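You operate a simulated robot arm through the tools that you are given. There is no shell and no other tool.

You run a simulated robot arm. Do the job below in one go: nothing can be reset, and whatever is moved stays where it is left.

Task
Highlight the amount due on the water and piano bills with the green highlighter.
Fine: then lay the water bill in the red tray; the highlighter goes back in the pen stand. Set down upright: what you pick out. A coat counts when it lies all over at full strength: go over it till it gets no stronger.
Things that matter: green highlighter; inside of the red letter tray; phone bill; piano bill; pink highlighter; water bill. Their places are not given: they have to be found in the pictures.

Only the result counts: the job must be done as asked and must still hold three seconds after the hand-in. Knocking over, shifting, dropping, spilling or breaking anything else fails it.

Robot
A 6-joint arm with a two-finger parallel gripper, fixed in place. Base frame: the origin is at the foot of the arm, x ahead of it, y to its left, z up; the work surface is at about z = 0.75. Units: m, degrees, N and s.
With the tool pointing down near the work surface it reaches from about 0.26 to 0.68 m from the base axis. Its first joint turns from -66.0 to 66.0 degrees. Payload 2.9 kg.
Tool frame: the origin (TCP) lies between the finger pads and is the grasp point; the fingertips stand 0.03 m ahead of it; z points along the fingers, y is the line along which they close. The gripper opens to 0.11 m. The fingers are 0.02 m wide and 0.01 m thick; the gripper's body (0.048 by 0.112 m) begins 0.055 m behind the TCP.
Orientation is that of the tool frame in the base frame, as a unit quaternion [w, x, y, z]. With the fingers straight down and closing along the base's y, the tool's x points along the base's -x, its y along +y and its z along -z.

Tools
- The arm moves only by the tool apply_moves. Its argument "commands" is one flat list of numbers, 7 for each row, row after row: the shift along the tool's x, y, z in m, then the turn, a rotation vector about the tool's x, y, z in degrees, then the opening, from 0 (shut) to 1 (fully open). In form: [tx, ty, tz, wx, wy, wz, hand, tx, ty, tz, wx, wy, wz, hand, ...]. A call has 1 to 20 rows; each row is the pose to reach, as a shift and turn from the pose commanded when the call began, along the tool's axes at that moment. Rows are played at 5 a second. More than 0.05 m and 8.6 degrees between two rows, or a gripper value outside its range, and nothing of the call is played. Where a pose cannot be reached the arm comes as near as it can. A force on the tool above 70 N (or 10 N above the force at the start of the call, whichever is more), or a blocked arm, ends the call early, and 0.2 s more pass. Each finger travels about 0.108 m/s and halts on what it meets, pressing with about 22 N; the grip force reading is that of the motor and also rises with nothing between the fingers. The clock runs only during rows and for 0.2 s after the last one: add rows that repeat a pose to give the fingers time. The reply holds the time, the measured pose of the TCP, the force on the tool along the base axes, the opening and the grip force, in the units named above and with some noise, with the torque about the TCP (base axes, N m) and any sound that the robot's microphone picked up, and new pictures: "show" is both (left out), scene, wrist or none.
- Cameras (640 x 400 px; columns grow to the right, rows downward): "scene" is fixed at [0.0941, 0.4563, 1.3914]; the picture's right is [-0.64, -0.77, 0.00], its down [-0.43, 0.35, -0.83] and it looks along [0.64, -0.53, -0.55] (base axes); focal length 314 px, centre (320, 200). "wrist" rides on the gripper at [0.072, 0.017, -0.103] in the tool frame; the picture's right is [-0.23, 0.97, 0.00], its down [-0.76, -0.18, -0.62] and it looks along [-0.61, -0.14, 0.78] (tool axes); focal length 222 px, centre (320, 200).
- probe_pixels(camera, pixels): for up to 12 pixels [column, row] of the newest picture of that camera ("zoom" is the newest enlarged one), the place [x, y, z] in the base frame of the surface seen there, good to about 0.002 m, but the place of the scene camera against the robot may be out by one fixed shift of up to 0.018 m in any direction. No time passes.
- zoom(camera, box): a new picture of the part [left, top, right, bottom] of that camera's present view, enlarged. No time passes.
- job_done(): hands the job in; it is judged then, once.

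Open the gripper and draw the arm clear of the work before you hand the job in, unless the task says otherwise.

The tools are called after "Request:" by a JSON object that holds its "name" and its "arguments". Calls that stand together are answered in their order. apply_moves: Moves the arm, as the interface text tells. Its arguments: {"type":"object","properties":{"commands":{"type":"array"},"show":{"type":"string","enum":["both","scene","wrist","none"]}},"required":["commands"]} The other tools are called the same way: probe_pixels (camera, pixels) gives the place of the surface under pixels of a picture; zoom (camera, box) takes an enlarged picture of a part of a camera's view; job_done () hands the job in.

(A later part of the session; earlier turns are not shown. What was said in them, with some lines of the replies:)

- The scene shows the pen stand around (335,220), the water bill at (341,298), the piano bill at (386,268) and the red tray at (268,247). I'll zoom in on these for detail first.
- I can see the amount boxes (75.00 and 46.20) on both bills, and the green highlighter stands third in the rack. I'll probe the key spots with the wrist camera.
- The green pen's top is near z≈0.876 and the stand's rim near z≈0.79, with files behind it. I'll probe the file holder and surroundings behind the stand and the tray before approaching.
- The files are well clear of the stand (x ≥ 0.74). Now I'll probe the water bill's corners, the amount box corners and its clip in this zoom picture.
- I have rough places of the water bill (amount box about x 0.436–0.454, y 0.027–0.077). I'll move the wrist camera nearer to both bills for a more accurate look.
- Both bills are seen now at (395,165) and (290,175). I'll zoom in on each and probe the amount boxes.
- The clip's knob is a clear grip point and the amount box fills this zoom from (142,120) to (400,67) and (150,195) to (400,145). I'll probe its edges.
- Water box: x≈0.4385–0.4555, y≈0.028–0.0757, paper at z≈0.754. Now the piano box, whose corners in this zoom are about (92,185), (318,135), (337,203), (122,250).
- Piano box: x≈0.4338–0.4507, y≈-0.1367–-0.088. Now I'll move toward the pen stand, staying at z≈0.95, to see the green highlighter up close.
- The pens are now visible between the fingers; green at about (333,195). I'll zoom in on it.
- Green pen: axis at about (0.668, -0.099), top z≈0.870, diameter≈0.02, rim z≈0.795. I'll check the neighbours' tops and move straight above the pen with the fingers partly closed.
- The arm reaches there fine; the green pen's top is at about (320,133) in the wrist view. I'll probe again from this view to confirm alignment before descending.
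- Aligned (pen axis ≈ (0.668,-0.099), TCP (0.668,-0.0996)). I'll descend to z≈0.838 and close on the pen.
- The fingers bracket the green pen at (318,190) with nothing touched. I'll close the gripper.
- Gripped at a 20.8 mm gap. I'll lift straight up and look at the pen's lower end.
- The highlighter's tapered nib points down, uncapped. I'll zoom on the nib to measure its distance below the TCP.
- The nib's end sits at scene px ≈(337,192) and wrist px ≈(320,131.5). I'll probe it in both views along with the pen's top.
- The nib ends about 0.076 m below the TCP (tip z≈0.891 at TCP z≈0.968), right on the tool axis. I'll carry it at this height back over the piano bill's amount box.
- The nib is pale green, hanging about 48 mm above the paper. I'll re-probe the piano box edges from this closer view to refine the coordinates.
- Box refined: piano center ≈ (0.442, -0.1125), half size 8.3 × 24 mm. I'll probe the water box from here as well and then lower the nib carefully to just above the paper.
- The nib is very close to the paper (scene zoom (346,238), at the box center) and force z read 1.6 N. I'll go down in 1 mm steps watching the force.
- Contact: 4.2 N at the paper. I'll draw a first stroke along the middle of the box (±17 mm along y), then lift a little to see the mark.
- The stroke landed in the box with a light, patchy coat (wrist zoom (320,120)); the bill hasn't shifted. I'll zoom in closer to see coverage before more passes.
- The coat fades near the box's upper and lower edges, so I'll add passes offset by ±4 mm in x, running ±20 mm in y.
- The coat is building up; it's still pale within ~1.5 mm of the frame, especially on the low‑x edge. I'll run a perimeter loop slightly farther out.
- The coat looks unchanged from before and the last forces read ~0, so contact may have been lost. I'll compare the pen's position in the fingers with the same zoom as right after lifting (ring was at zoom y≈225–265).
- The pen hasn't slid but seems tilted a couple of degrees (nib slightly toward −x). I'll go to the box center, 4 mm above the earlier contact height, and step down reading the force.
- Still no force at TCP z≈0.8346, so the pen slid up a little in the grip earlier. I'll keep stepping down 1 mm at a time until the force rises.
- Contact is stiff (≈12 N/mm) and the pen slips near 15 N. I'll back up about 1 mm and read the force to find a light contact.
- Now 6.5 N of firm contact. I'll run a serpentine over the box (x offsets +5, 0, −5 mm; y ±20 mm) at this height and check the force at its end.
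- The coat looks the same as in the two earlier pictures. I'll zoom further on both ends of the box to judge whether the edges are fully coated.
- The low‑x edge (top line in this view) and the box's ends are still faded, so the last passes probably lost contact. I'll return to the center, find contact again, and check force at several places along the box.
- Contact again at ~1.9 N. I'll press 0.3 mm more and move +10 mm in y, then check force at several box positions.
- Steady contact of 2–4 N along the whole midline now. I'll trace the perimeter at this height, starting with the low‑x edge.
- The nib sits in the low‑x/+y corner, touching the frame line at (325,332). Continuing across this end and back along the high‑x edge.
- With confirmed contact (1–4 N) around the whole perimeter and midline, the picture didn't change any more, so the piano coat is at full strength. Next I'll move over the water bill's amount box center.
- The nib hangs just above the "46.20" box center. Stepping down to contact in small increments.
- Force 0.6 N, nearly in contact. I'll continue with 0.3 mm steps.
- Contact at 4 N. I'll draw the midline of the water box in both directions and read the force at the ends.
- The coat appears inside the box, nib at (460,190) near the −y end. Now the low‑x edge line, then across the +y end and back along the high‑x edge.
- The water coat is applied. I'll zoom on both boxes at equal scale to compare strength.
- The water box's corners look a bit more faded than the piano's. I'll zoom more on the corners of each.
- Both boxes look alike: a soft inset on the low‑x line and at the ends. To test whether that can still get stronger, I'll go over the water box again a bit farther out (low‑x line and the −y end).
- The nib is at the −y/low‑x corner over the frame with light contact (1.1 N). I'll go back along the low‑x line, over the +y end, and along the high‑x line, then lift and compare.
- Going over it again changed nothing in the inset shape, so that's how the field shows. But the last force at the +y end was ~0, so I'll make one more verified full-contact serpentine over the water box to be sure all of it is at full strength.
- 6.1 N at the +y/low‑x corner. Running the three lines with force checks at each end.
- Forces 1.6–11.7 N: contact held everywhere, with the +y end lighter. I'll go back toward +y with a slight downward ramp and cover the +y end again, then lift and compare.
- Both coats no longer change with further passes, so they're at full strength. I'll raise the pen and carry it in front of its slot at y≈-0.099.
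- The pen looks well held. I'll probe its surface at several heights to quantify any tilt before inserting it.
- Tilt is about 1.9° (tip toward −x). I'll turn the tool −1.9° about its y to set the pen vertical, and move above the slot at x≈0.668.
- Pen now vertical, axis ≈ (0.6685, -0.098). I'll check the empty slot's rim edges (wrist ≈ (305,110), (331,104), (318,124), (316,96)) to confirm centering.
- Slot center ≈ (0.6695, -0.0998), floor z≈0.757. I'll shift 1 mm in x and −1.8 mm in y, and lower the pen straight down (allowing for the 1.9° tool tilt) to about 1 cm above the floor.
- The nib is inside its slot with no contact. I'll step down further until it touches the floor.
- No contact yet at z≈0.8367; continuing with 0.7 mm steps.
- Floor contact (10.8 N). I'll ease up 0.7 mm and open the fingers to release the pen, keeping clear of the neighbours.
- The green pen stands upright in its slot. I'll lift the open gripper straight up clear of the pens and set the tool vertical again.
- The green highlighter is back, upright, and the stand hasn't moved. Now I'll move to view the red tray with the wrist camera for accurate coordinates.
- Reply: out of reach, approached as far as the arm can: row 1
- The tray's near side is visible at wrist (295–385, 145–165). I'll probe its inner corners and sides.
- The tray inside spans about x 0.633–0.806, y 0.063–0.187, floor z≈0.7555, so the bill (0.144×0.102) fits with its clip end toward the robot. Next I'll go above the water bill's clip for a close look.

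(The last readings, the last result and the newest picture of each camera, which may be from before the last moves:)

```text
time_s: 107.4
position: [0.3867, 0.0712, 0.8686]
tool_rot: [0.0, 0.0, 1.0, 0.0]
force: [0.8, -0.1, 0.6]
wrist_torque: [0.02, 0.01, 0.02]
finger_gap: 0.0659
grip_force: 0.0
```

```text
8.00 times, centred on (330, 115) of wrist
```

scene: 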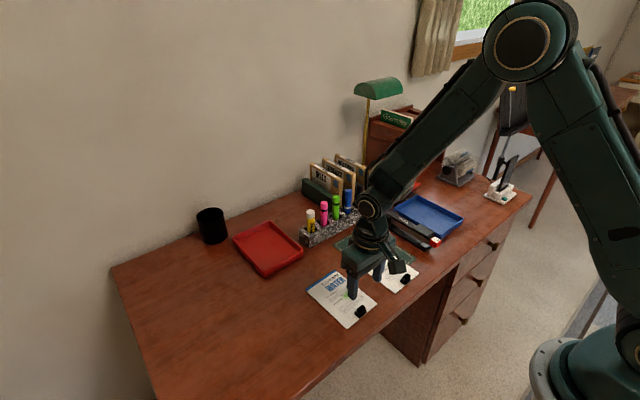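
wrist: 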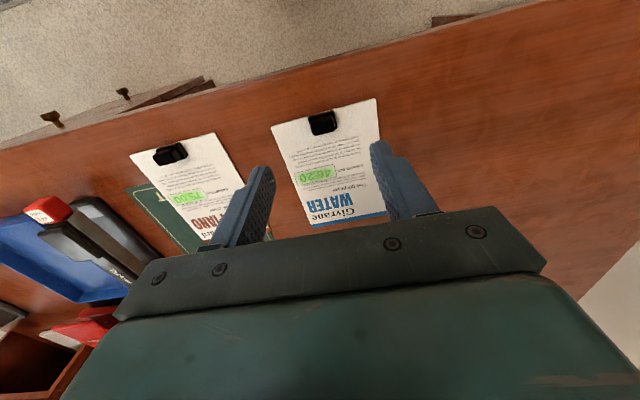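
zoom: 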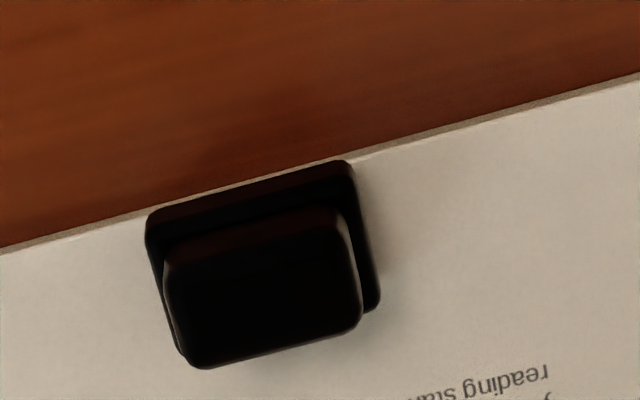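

Request:
{"name": "probe_pixels", "arguments": {"camera": "zoom", "pixels": [[185, 275], [190, 345], [340, 225], [355, 315], [265, 250], [265, 340], [265, 300], [160, 230], [340, 175], [370, 290], [152, 265], [260, 190]]}}

Request:
{"name": "probe_pixels", "arguments": {"camera": "wrist", "pixels": [[272, 126], [376, 99], [386, 215], [311, 226], [330, 221], [300, 119], [350, 106], [379, 140], [285, 150]]}}

```text
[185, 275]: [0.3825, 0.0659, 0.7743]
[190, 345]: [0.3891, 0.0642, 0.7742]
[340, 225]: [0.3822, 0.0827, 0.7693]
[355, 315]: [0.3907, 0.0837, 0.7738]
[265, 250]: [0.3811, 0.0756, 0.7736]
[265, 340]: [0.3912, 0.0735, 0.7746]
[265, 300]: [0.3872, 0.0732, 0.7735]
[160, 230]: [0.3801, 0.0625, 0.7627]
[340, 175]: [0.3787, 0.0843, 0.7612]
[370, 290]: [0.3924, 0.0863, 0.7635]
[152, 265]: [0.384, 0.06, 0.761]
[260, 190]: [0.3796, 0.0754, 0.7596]
```

```text
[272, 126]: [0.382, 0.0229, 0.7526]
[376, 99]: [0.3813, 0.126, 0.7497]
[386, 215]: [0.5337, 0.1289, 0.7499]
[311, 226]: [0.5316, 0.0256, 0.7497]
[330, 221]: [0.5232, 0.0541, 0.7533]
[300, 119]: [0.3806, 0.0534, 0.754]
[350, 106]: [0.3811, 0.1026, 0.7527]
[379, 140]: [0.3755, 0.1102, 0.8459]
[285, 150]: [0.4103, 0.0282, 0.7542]
```

The clip's knob spans y≈0.063–0.084, x≈0.380–0.394, top z≈0.774 on a base at z≈0.7625. I'll descend so the fingertips stand at ≈0.765 on either side of the knob.

Request:
{"name": "apply_moves", "arguments": {"commands": [0, 0.0025, 0.025, 0, 0, 0, 0.5, 0, 0.0025, 0.05, 0, 0, 0, 0.5, 0, 0.0025, 0.068, 0, 0, 0, 0.45, 0, 0.0025, 0.0742, 0, 0, 0, 0.4, 0, 0.0025, 0.0742, 0, 0, 0, 0.4], "show": "both"}}

Request:
{"name": "zoom", "arguments": {"camera": "wrist", "box": [240, 80, 400, 220]}}

Request:
{"name": "zoom", "arguments": {"camera": "scene", "box": [335, 275, 385, 335]}}

```text
time_s: 108.6
position: [0.3865, 0.0736, 0.7956]
tool_rot: [0.0, 0.0, 1.0, 0.0]
force: [-0.4, 0.2, 0.0]
wrist_torque: [-0.02, 0.0, 0.0]
finger_gap: 0.0441
grip_force: 0.1
```

scene: 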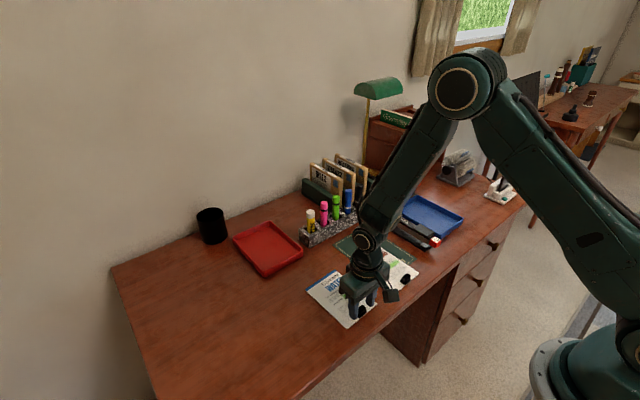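
wrist: 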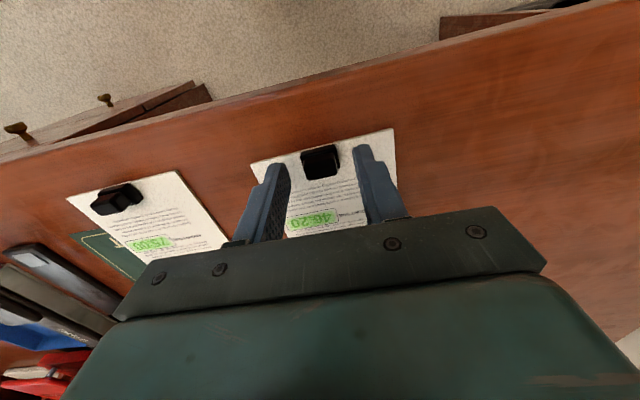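

```text
2.86 times, centred on (320, 150) of wrist
```

zoom: 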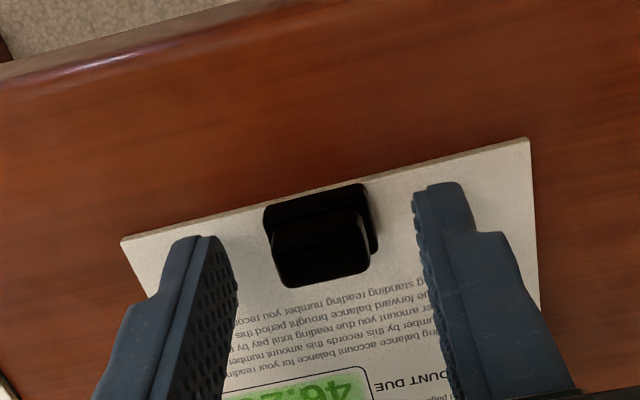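

```text
6.67 times, centred on (360, 305) of scene
```

zoom: 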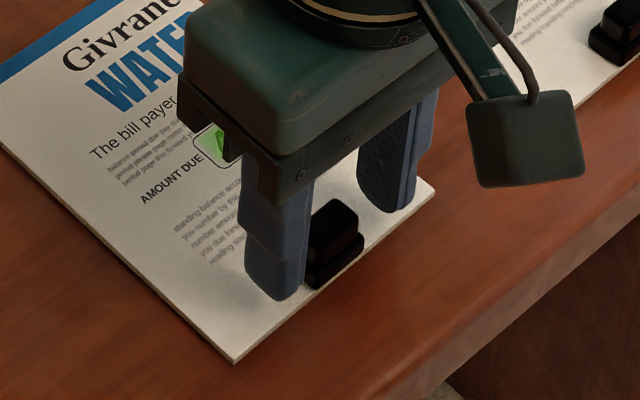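

The knob sits between the fingertips, clear of the paper. I'll go 1 mm lower and close on it.

Request:
{"name": "apply_moves", "arguments": {"commands": [0, 0, 0.001, 0, 0, 0, 0.4, 0, 0, 0.001, 0, 0, 0, 0.3, 0, 0, 0.001, 0, 0, 0, 0.22, 0, 0, 0.001, 0, 0, 0, 0.1, 0, 0, 0.001, 0, 0, 0, 0.1, 0, 0, 0.001, 0, 0, 0, 0.1], "show": "wrist"}}

Request:
{"name": "zoom", "arguments": {"camera": "wrist", "box": [240, 80, 400, 220]}}

```text
time_s: 110.0
position: [0.3866, 0.0745, 0.7943]
tool_rot: [-0.001, 0.0, 1.0, 0.0]
force: [-0.8, -0.4, -0.6]
wrist_torque: [0.03, -0.01, 0.0]
finger_gap: 0.0212
grip_force: 21.8
```

wrist: 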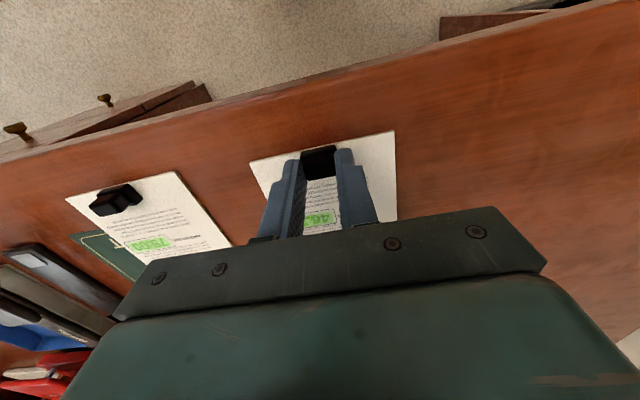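

```text
2.86 times, centred on (320, 150) of wrist
```

zoom: 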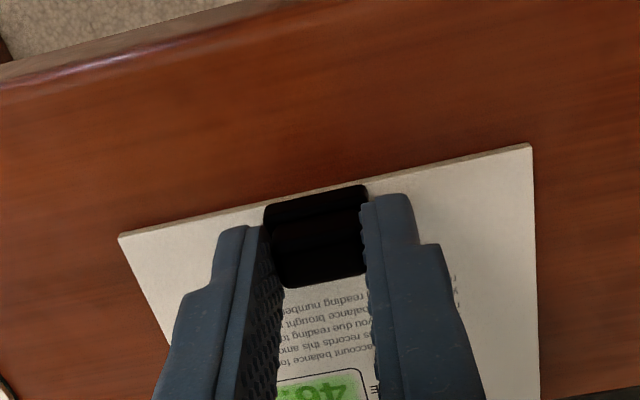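

Gripped the knob (21.2 mm gap). I'll lift slowly by 3 cm and check that the bill comes up level.

Request:
{"name": "apply_moves", "arguments": {"commands": [0, 0, -0.005, 0, 0, 0, 0.1, 0, 0, -0.012, 0, 0, 0, 0.1, 0, 0, -0.02, 0, 0, 0, 0.1, 0, 0, -0.03, 0, 0, 0, 0.1, 0, 0, -0.03, 0, 0, 0, 0.1], "show": "both"}}

Request:
{"name": "zoom", "arguments": {"camera": "scene", "box": [295, 240, 395, 340]}}

```text
time_s: 111.2
position: [0.3863, 0.0727, 0.8247]
tool_rot: [0.0, 0.0, 1.0, -0.001]
force: [-0.3, 0.2, -0.4]
wrist_torque: [-0.01, 0.04, 0.02]
finger_gap: 0.0211
grip_force: 22.2
```

scene: 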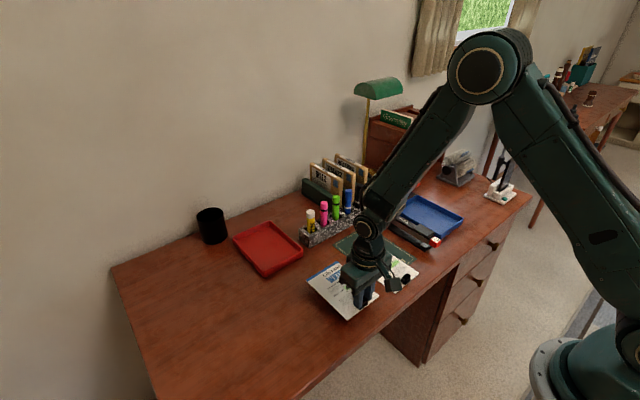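
wrist: 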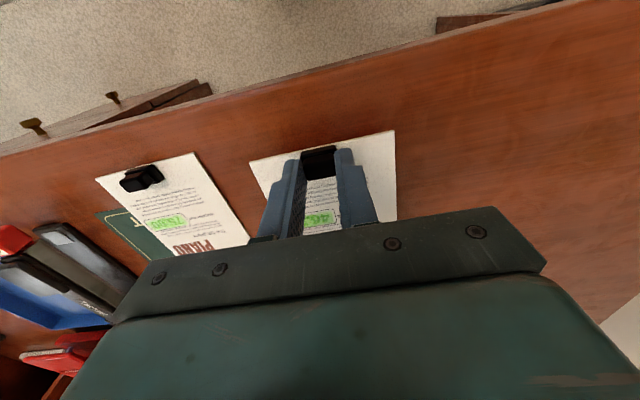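

```text
4.00 times, centred on (345, 290) of scene
```

zoom: 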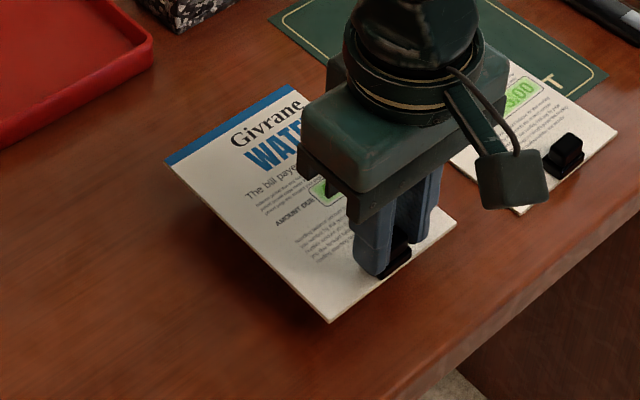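

The bill is lifted level. I'll raise it further, move it in +y to line up with the tray, then forward.

Request:
{"name": "apply_moves", "arguments": {"commands": [0, 0.0125, -0.02, 0, 0, 0, 0.1, 0, 0.025, -0.035, 0, 0, 0, 0.1, 0, 0.0375, -0.045, 0, 0, 0, 0.1, 0, 0.05, -0.05, 0, 0, 0, 0.1, -0.03, 0.05, -0.05, 0, 0, 0, 0.1, -0.06, 0.05, -0.05, 0, 0, 0, 0.1, -0.09, 0.05, -0.05, 0, 0, 0, 0.1, -0.12, 0.05, -0.05, 0, 0, 0, 0.1, -0.15, 0.05, -0.05, 0, 0, 0, 0.1, -0.18, 0.05, -0.05, 0, 0, 0, 0.1, -0.18, 0.05, -0.05, 0, 0, 0, 0.1], "show": "both"}}

Request:
{"name": "zoom", "arguments": {"camera": "scene", "box": [200, 180, 360, 300]}}

```text
time_s: 113.6
position: [0.5657, 0.1237, 0.8758]
tool_rot: [-0.001, 0.001, 1.0, 0.0]
force: [-1.2, 0.5, -0.2]
wrist_torque: [0.0, 0.04, 0.03]
finger_gap: 0.0211
grip_force: 22.4
```

scene: 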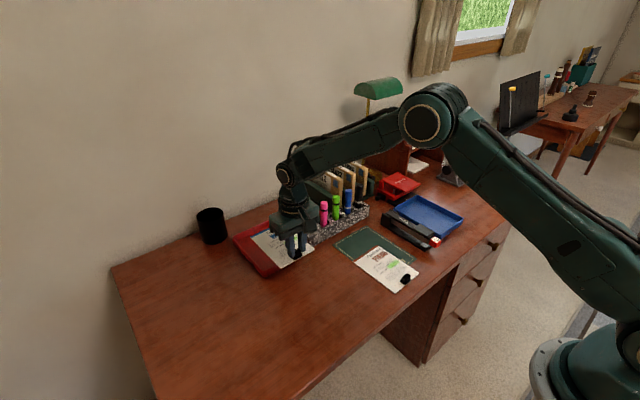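
wrist: 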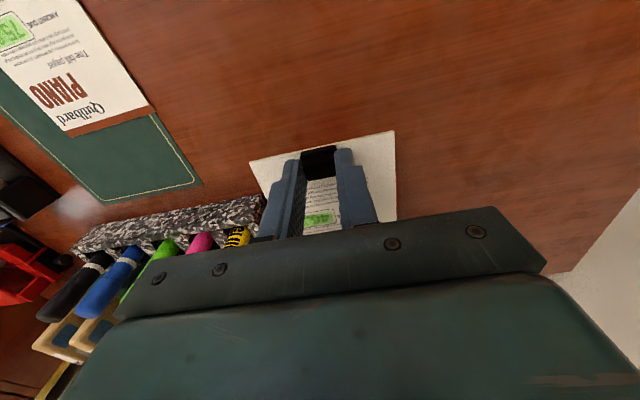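

```text
3.33 times, centred on (280, 240) of scene
```

zoom: 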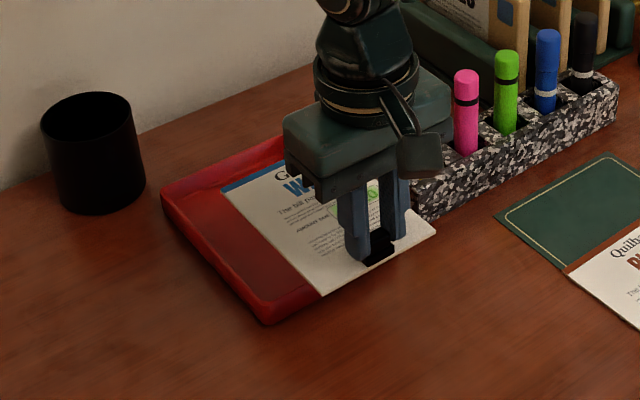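

The bill is level, entering over the tray. I'll move the last 8.6 cm forward to put the clip at x≈0.653 and check the position.

Request:
{"name": "apply_moves", "arguments": {"commands": [-0.022, 0, 0, 0, 0, 0, 0.1, -0.044, 0, 0, 0, 0, 0, 0.1, -0.066, 0, 0, 0, 0, 0, 0.1, -0.086, 0, 0, 0, 0, 0, 0.1, -0.086, 0, 0.02, 0, 0, 0, 0.1, -0.086, 0, 0.04, 0, 0, 0, 0.1, -0.086, 0, 0.04, 0, 0, 0, 0.1], "show": "both"}}

Request:
{"name": "zoom", "arguments": {"camera": "scene", "box": [215, 200, 325, 290]}}

Request:
{"name": "zoom", "arguments": {"camera": "wrist", "box": [220, 80, 420, 230]}}

```text
time_s: 115.2
position: [0.6523, 0.1247, 0.8347]
tool_rot: [0.0, 0.0, 1.0, 0.0]
force: [-0.1, -0.4, -0.3]
wrist_torque: [0.02, 0.01, 0.02]
finger_gap: 0.0209
grip_force: 21.8
```

scene: 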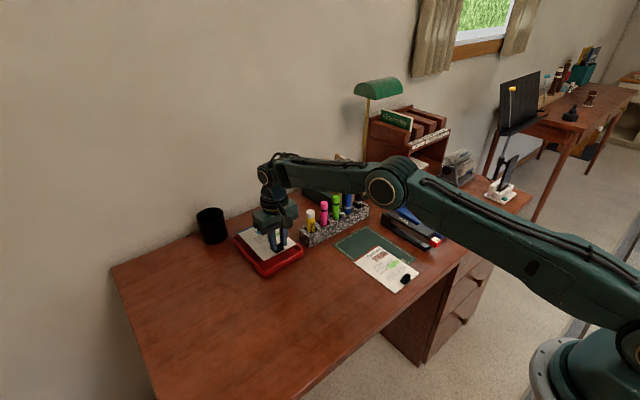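
wrist: 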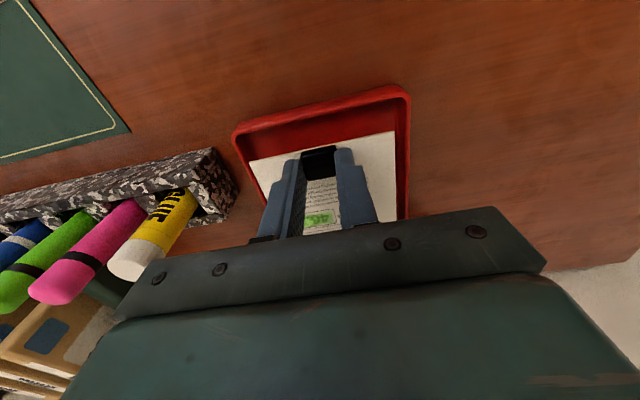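

```text
4.44 times, centred on (270, 245) of scene
```

zoom: 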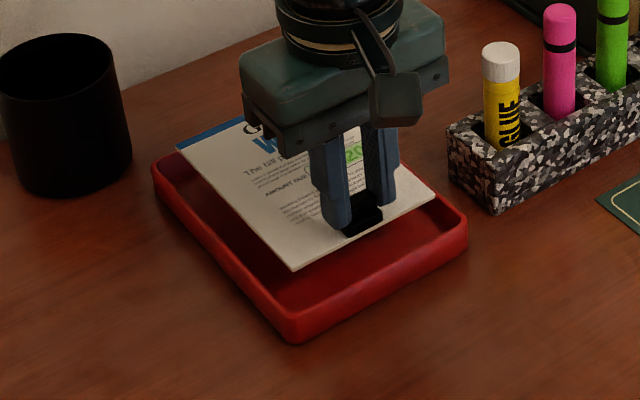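

```text
2.67 times, centred on (320, 155) of wrist
```

zoom: 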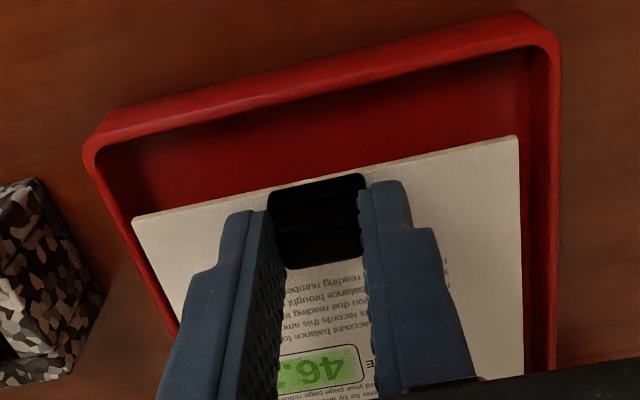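

I'll verify the bill's near corners against the tray's inner walls with probes before lowering.

Request:
{"name": "probe_pixels", "arguments": {"camera": "zoom", "pixels": [[138, 225], [516, 142], [520, 300], [165, 270], [110, 150], [128, 170], [545, 60], [528, 90], [555, 250], [530, 110], [300, 90], [320, 130]]}}

Request:
{"name": "probe_pixels", "arguments": {"camera": "scene", "pixels": [[259.5, 233], [264, 260], [286, 304], [281, 240], [260, 231], [256, 236], [253, 240], [285, 262], [290, 259], [259, 228], [288, 304], [258, 232]]}}

```text
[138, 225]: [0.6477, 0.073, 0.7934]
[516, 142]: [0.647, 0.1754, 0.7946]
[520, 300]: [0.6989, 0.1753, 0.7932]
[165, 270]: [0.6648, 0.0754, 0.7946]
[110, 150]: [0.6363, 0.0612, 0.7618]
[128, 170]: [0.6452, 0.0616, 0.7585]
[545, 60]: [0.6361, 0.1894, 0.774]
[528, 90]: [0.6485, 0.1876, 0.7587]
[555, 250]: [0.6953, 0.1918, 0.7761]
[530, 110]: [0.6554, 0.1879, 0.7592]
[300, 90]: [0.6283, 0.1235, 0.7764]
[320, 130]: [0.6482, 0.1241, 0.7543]
```

```text
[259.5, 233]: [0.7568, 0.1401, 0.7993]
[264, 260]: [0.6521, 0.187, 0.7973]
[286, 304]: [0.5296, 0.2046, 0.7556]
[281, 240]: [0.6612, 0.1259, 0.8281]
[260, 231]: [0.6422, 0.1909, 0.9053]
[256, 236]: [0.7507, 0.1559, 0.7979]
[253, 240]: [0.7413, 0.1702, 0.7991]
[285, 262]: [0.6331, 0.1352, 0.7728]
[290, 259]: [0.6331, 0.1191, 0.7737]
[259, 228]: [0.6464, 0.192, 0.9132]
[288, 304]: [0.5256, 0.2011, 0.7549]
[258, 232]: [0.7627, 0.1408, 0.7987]
```

The bill is centered in the tray (y 0.073–0.1755 within 0.062–0.188; near edge 11 mm from the near wall). Lowering to just above the floor, then gently to contact.

Request:
{"name": "apply_moves", "arguments": {"commands": [0, 0, 0.012, 0, 0, 0, 0.1, 0, 0, 0.024, 0, 0, 0, 0.1, 0, 0, 0.031, 0, 0, 0, 0.1, 0, 0, 0.031, 0, 0, 0, 0.1], "show": "none"}}

Request:
{"name": "apply_moves", "arguments": {"commands": [0, 0, 0.0015, 0, 0, 0, 0.1, 0, 0, 0.0025, 0, 0, 0, 0.1, 0, 0, 0.0025, 0, 0, 0, 0.1], "show": "none"}}

Request:
{"name": "apply_moves", "arguments": {"commands": [0, 0, 0.0008, 0, 0, 0, 0.1, 0, 0, 0.0008, 0, 0, 0, 0.1], "show": "both"}}

Request:
{"name": "zoom", "arguments": {"camera": "scene", "box": [215, 200, 325, 290]}}

```text
time_s: 116.2
position: [0.6522, 0.1228, 0.8036]
tool_rot: [0.0, -0.001, 1.0, 0.0]
force: [-0.1, -0.2, -0.5]
wrist_torque: [0.02, 0.02, 0.0]
finger_gap: 0.0213
grip_force: 22.1
```

```text
time_s: 117.0
position: [0.6533, 0.1247, 0.8008]
tool_rot: [0.0, 0.0, 1.0, 0.0]
force: [0.2, -0.7, -0.7]
wrist_torque: [0.01, 0.02, 0.02]
finger_gap: 0.0213
grip_force: 22.3
```

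```text
time_s: 117.6
position: [0.6539, 0.1238, 0.8007]
tool_rot: [0.0, 0.0, 1.0, 0.001]
force: [-0.4, -1.0, 0.6]
wrist_torque: [0.01, 0.04, 0.0]
finger_gap: 0.0208
grip_force: 22.1
```

scene: 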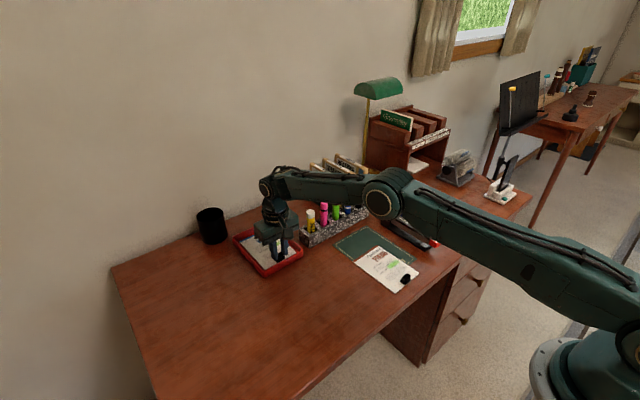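
wrist: 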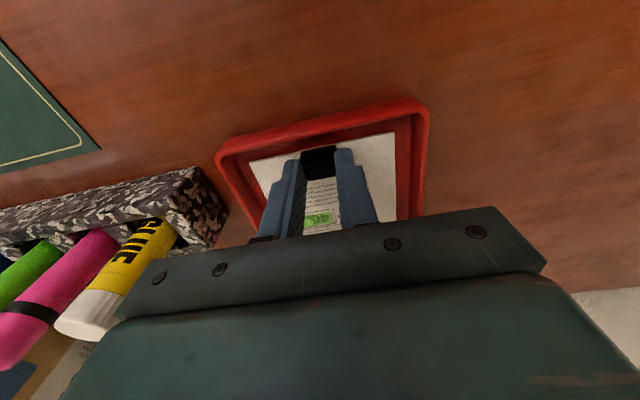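

```text
4.44 times, centred on (270, 245) of scene
```

zoom: 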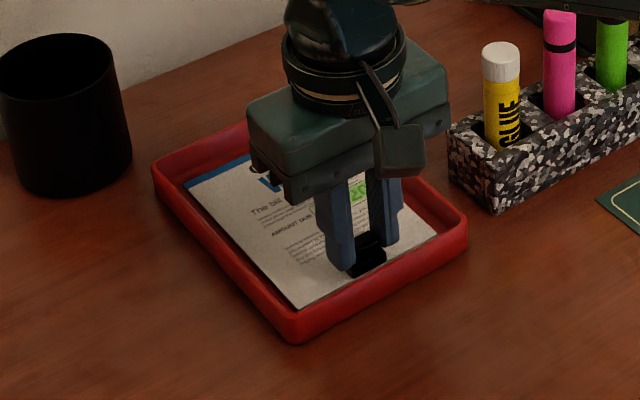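

The bill is in the tray, almost on its floor. A couple more half‑millimetre steps to feel contact.

Request:
{"name": "apply_moves", "arguments": {"commands": [0, 0, 0.0006, 0, 0, 0, 0.1, 0, 0, 0.0006, 0, 0, 0, 0.1], "show": "none"}}

Request:
{"name": "apply_moves", "arguments": {"commands": [0, 0, 0.0006, 0, 0, 0, 0.1, 0, 0, 0.0006, 0, 0, 0, 0.1], "show": "none"}}

```text
time_s: 118.2
position: [0.653, 0.1243, 0.8005]
tool_rot: [0.0, 0.0, 1.0, 0.0]
force: [-1.3, 0.0, 0.0]
wrist_torque: [-0.02, 0.02, -0.01]
finger_gap: 0.021
grip_force: 22.0
```

```text
time_s: 118.8
position: [0.6531, 0.1237, 0.7991]
tool_rot: [0.001, 0.0, 1.0, 0.0]
force: [0.0, -1.0, 1.2]
wrist_torque: [0.06, -0.08, 0.02]
finger_gap: 0.0211
grip_force: 21.9
```

Light contact (1.2 N). One more 0.4 mm and then I open the fingers to release the clip.

Request:
{"name": "apply_moves", "arguments": {"commands": [0, 0, 0.0004, 0, 0, 0, 0.1, 0, 0, 0.0004, 0, 0, 0, 0.22, 0, 0, 0.0004, 0, 0, 0, 0.3, 0, 0, 0.0004, 0, 0, 0, 0.4, 0, 0, 0.0004, 0, 0, 0, 0.4, 0, 0, 0.0004, 0, 0, 0, 0.4], "show": "both"}}

Request:
{"name": "zoom", "arguments": {"camera": "wrist", "box": [200, 80, 440, 240]}}

```text
time_s: 120.2
position: [0.6531, 0.1238, 0.7996]
tool_rot: [0.0, 0.001, 1.0, -0.001]
force: [0.0, -0.3, -0.5]
wrist_torque: [0.05, 0.03, -0.01]
finger_gap: 0.0437
grip_force: 0.0
```

scene: 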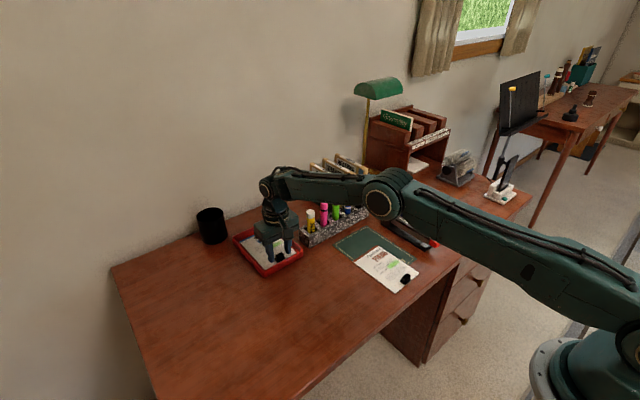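
wrist: 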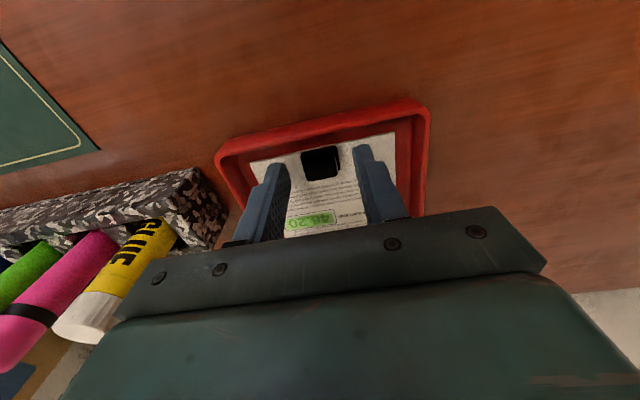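

```text
2.50 times, centred on (320, 160) of wrist
```

zoom: 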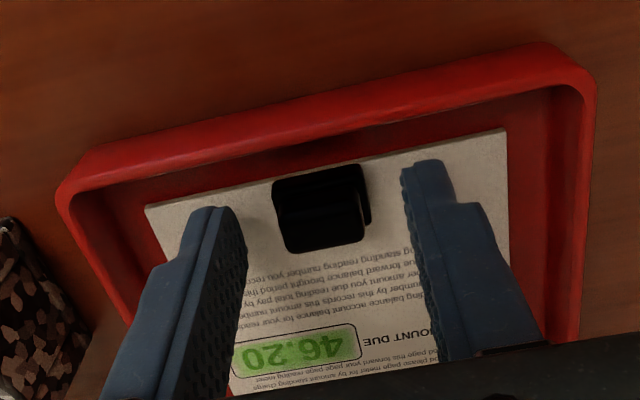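

The bill lies in the tray and the clip is free. I'll raise the gripper straight up and draw back.

Request:
{"name": "apply_moves", "arguments": {"commands": [0, 0, -0.015, 0, 0, 0, 0.4, 0, 0, -0.035, 0, 0, 0, 0.4, 0, 0, -0.065, 0, 0, 0, 0.4, 0, 0, -0.1, 0, 0, 0, 0.5, 0.02, 0, -0.13, 0, 0, 0, 0.6, 0.05, 0, -0.155, 0, 0, 0, 0.8, 0.085, 0, -0.18, 0, 0, 0, 1, 0.12, 0, -0.2, 0, 0, 0, 1, 0.16, 0, -0.22, 0, 0, 0, 1, 0.2, 0, -0.24, 0, 0, 0, 1, 0.2, 0, -0.24, 0, 0, 0, 1], "show": "both"}}

Request:
{"name": "zoom", "arguments": {"camera": "scene", "box": [215, 200, 325, 290]}}

Request:
{"name": "zoom", "arguments": {"camera": "scene", "box": [290, 180, 430, 300]}}

```text
time_s: 122.6
position: [0.4522, 0.1232, 1.0382]
tool_rot: [0.0, 0.0, 1.0, 0.0]
force: [-0.2, 0.7, -0.3]
wrist_torque: [-0.03, -0.01, 0.0]
finger_gap: 0.11
grip_force: 0.0
```

scene: 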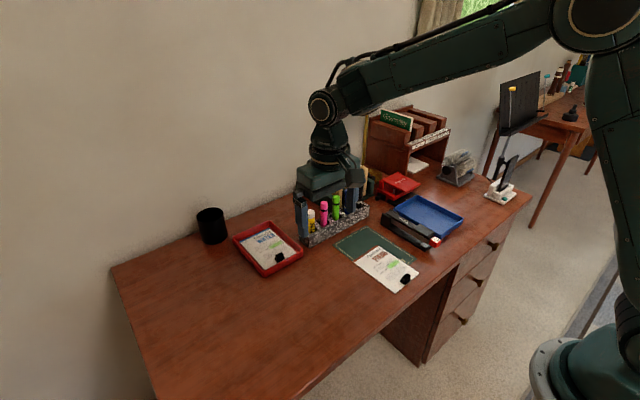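
wrist: 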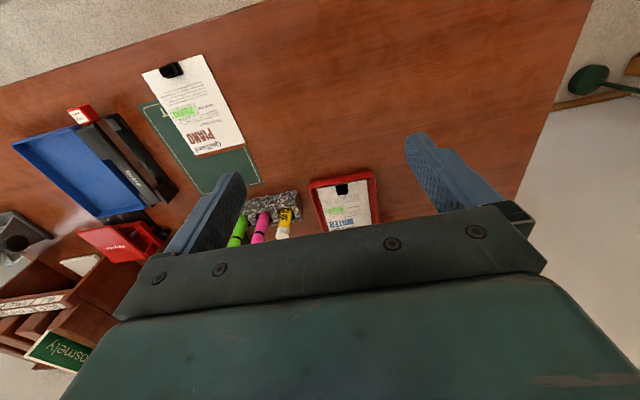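

```text
4.44 times, centred on (270, 245) of scene
```

zoom: 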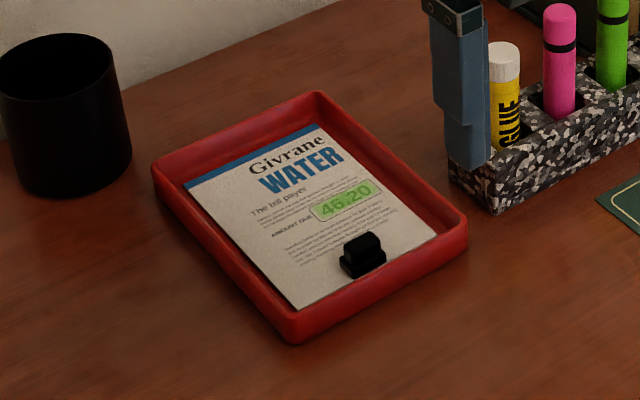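

```text
3.33 times, centred on (360, 240) of scene
```

zoom: 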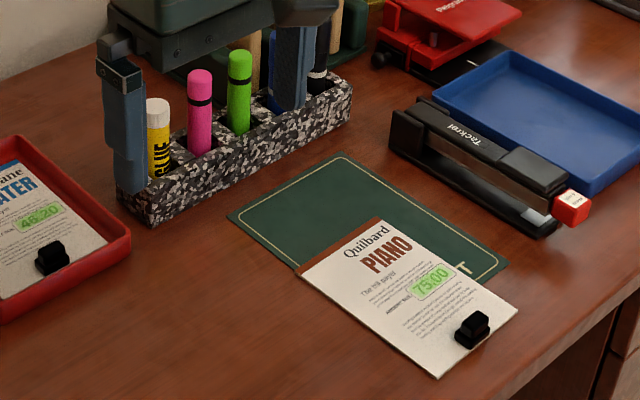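

All is in place: water bill in the red tray, pen upright in the stand, piano bill untouched otherwise. I'll take one last close look at both coats before handing in.

Request:
{"name": "zoom", "arguments": {"camera": "scene", "box": [265, 237, 289, 252]}}

Request:
{"name": "zoom", "arguments": {"camera": "scene", "box": [380, 256, 404, 271]}}

Request:
{"name": "zoom", "arguments": {"camera": "wrist", "box": [160, 95, 210, 130]}}

```text
16.00 times, centred on (277, 244) of scene
```

zoom: 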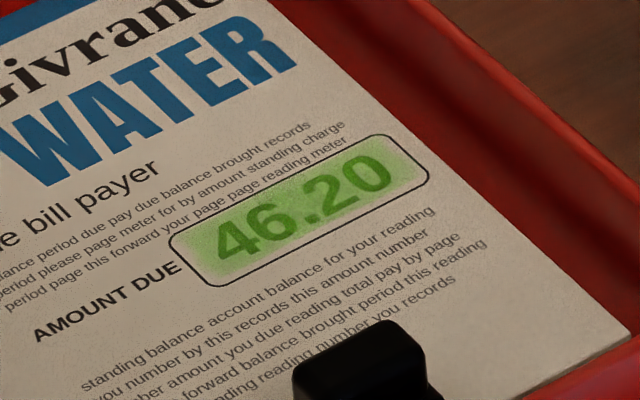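

```text
16.00 times, centred on (392, 264) of scene
```

zoom: 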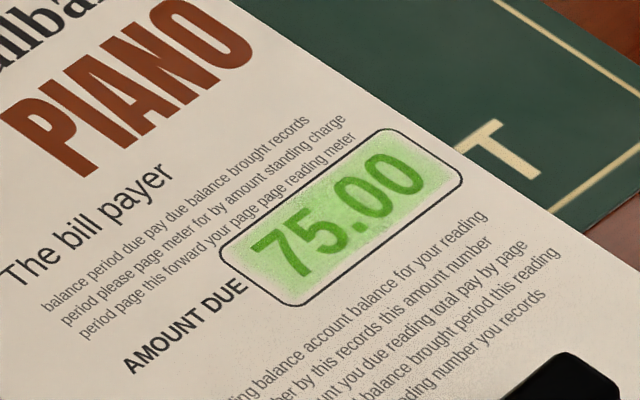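

```text
11.43 times, centred on (185, 112) of wrist
```

zoom: 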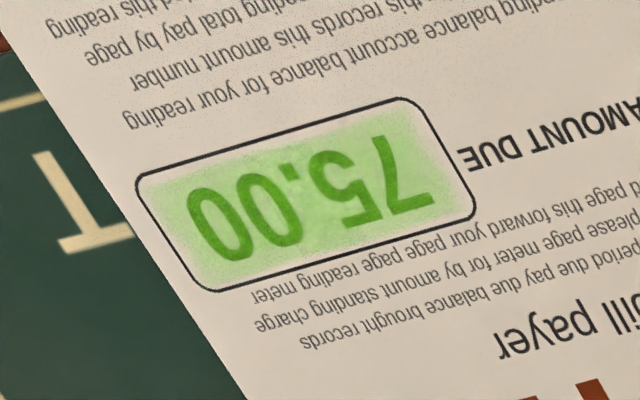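

Both coats look alike. I'll draw the arm further back so its shadow is off the work, and compare the two once more in even light.

Request:
{"name": "apply_moves", "arguments": {"commands": [0.03, -0.03, -0.01, 0, 0, 0, 1, 0.06, -0.06, -0.02, 0, 0, 0, 1, 0.09, -0.09, -0.03, 0, 0, 0, 1, 0.11, -0.12, -0.04, 0, 0, 0, 1, 0.11, -0.15, -0.05, 0, 0, 0, 1, 0.11, -0.18, -0.06, 0, 0, 0, 1, 0.11, -0.18, -0.06, 0, 0, 0, 1], "show": "both"}}

Request:
{"name": "zoom", "arguments": {"camera": "scene", "box": [265, 237, 289, 252]}}

Request:
{"name": "zoom", "arguments": {"camera": "scene", "box": [380, 256, 404, 271]}}

Request:
{"name": "zoom", "arguments": {"camera": "scene", "box": [240, 180, 440, 305]}}

```text
time_s: 124.2
position: [0.3417, -0.0566, 1.0998]
tool_rot: [0.0, 0.0, 1.0, 0.0]
force: [-0.6, 0.5, 1.2]
wrist_torque: [-0.03, -0.01, 0.02]
finger_gap: 0.11
grip_force: 0.1
```

scene: 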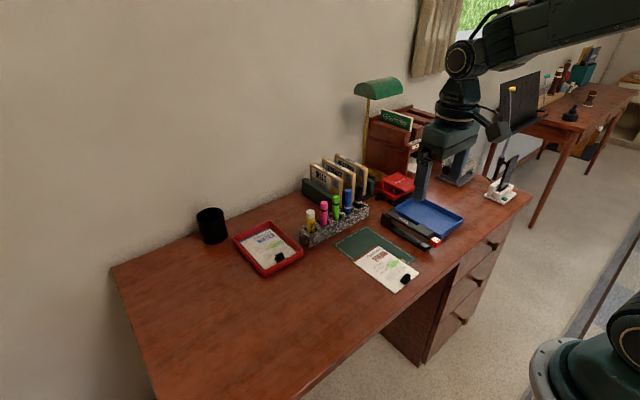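
wrist: 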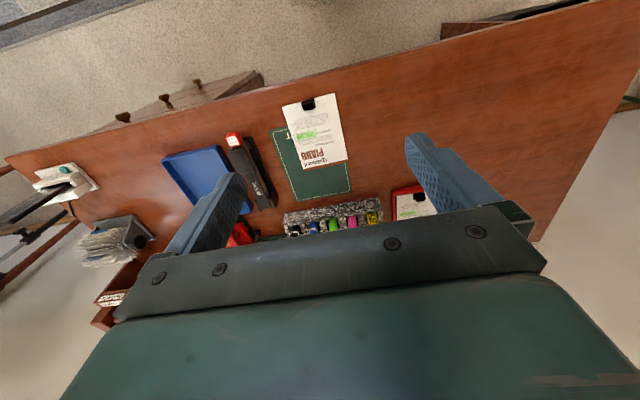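

```text
16.00 times, centred on (277, 244) of scene
```

zoom: 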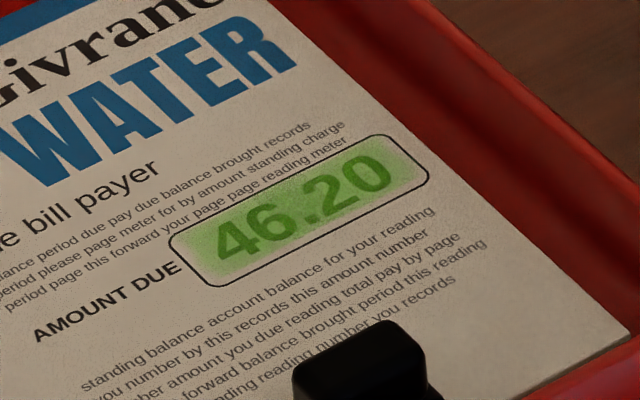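

```text
16.00 times, centred on (392, 264) of scene
```

zoom: 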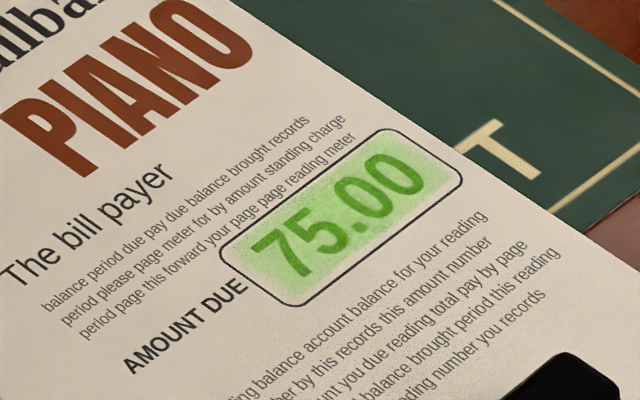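

```text
3.20 times, centred on (340, 242) of scene
```

zoom: 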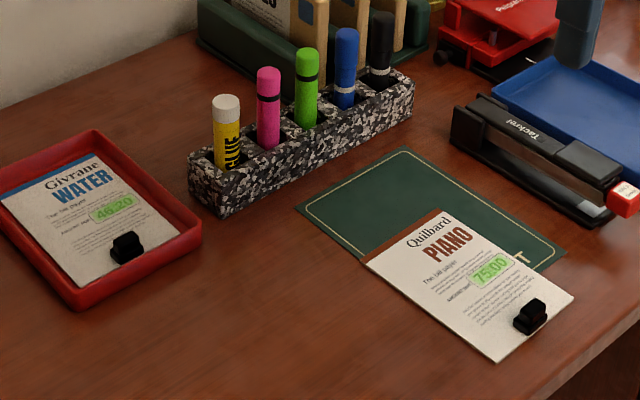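

Both amount boxes carry the same full green coat, the water bill lies flat in the red tray, and the green highlighter stands upright in its slot. Nothing else has been disturbed, and the gripper is open and clear, so I'm handing in the job.

Request:
{"name": "job_done", "arguments": {}}

```text
The job is handed in.
```

I've handed the job in, with everything you asked for done:

- **Highlighting:** the amounts due on the water bill (46.20) and the piano bill (75.00) are both coated green. I went over each until further passes made no visible difference. The coat stays slightly pale within 1–2 mm of the printed frame on both bills, even after more passes with the nib pressed on the paper.
- **Water bill:** it lies flat in the red tray, clear of the walls.
- **Green highlighter:** it is back upright in its own slot in the pen stand.

The piano bill shifted by less than 1 mm while I was highlighting it. I saw nothing else moved or knocked over. The gripper is open and the arm is drawn clear of the desk.
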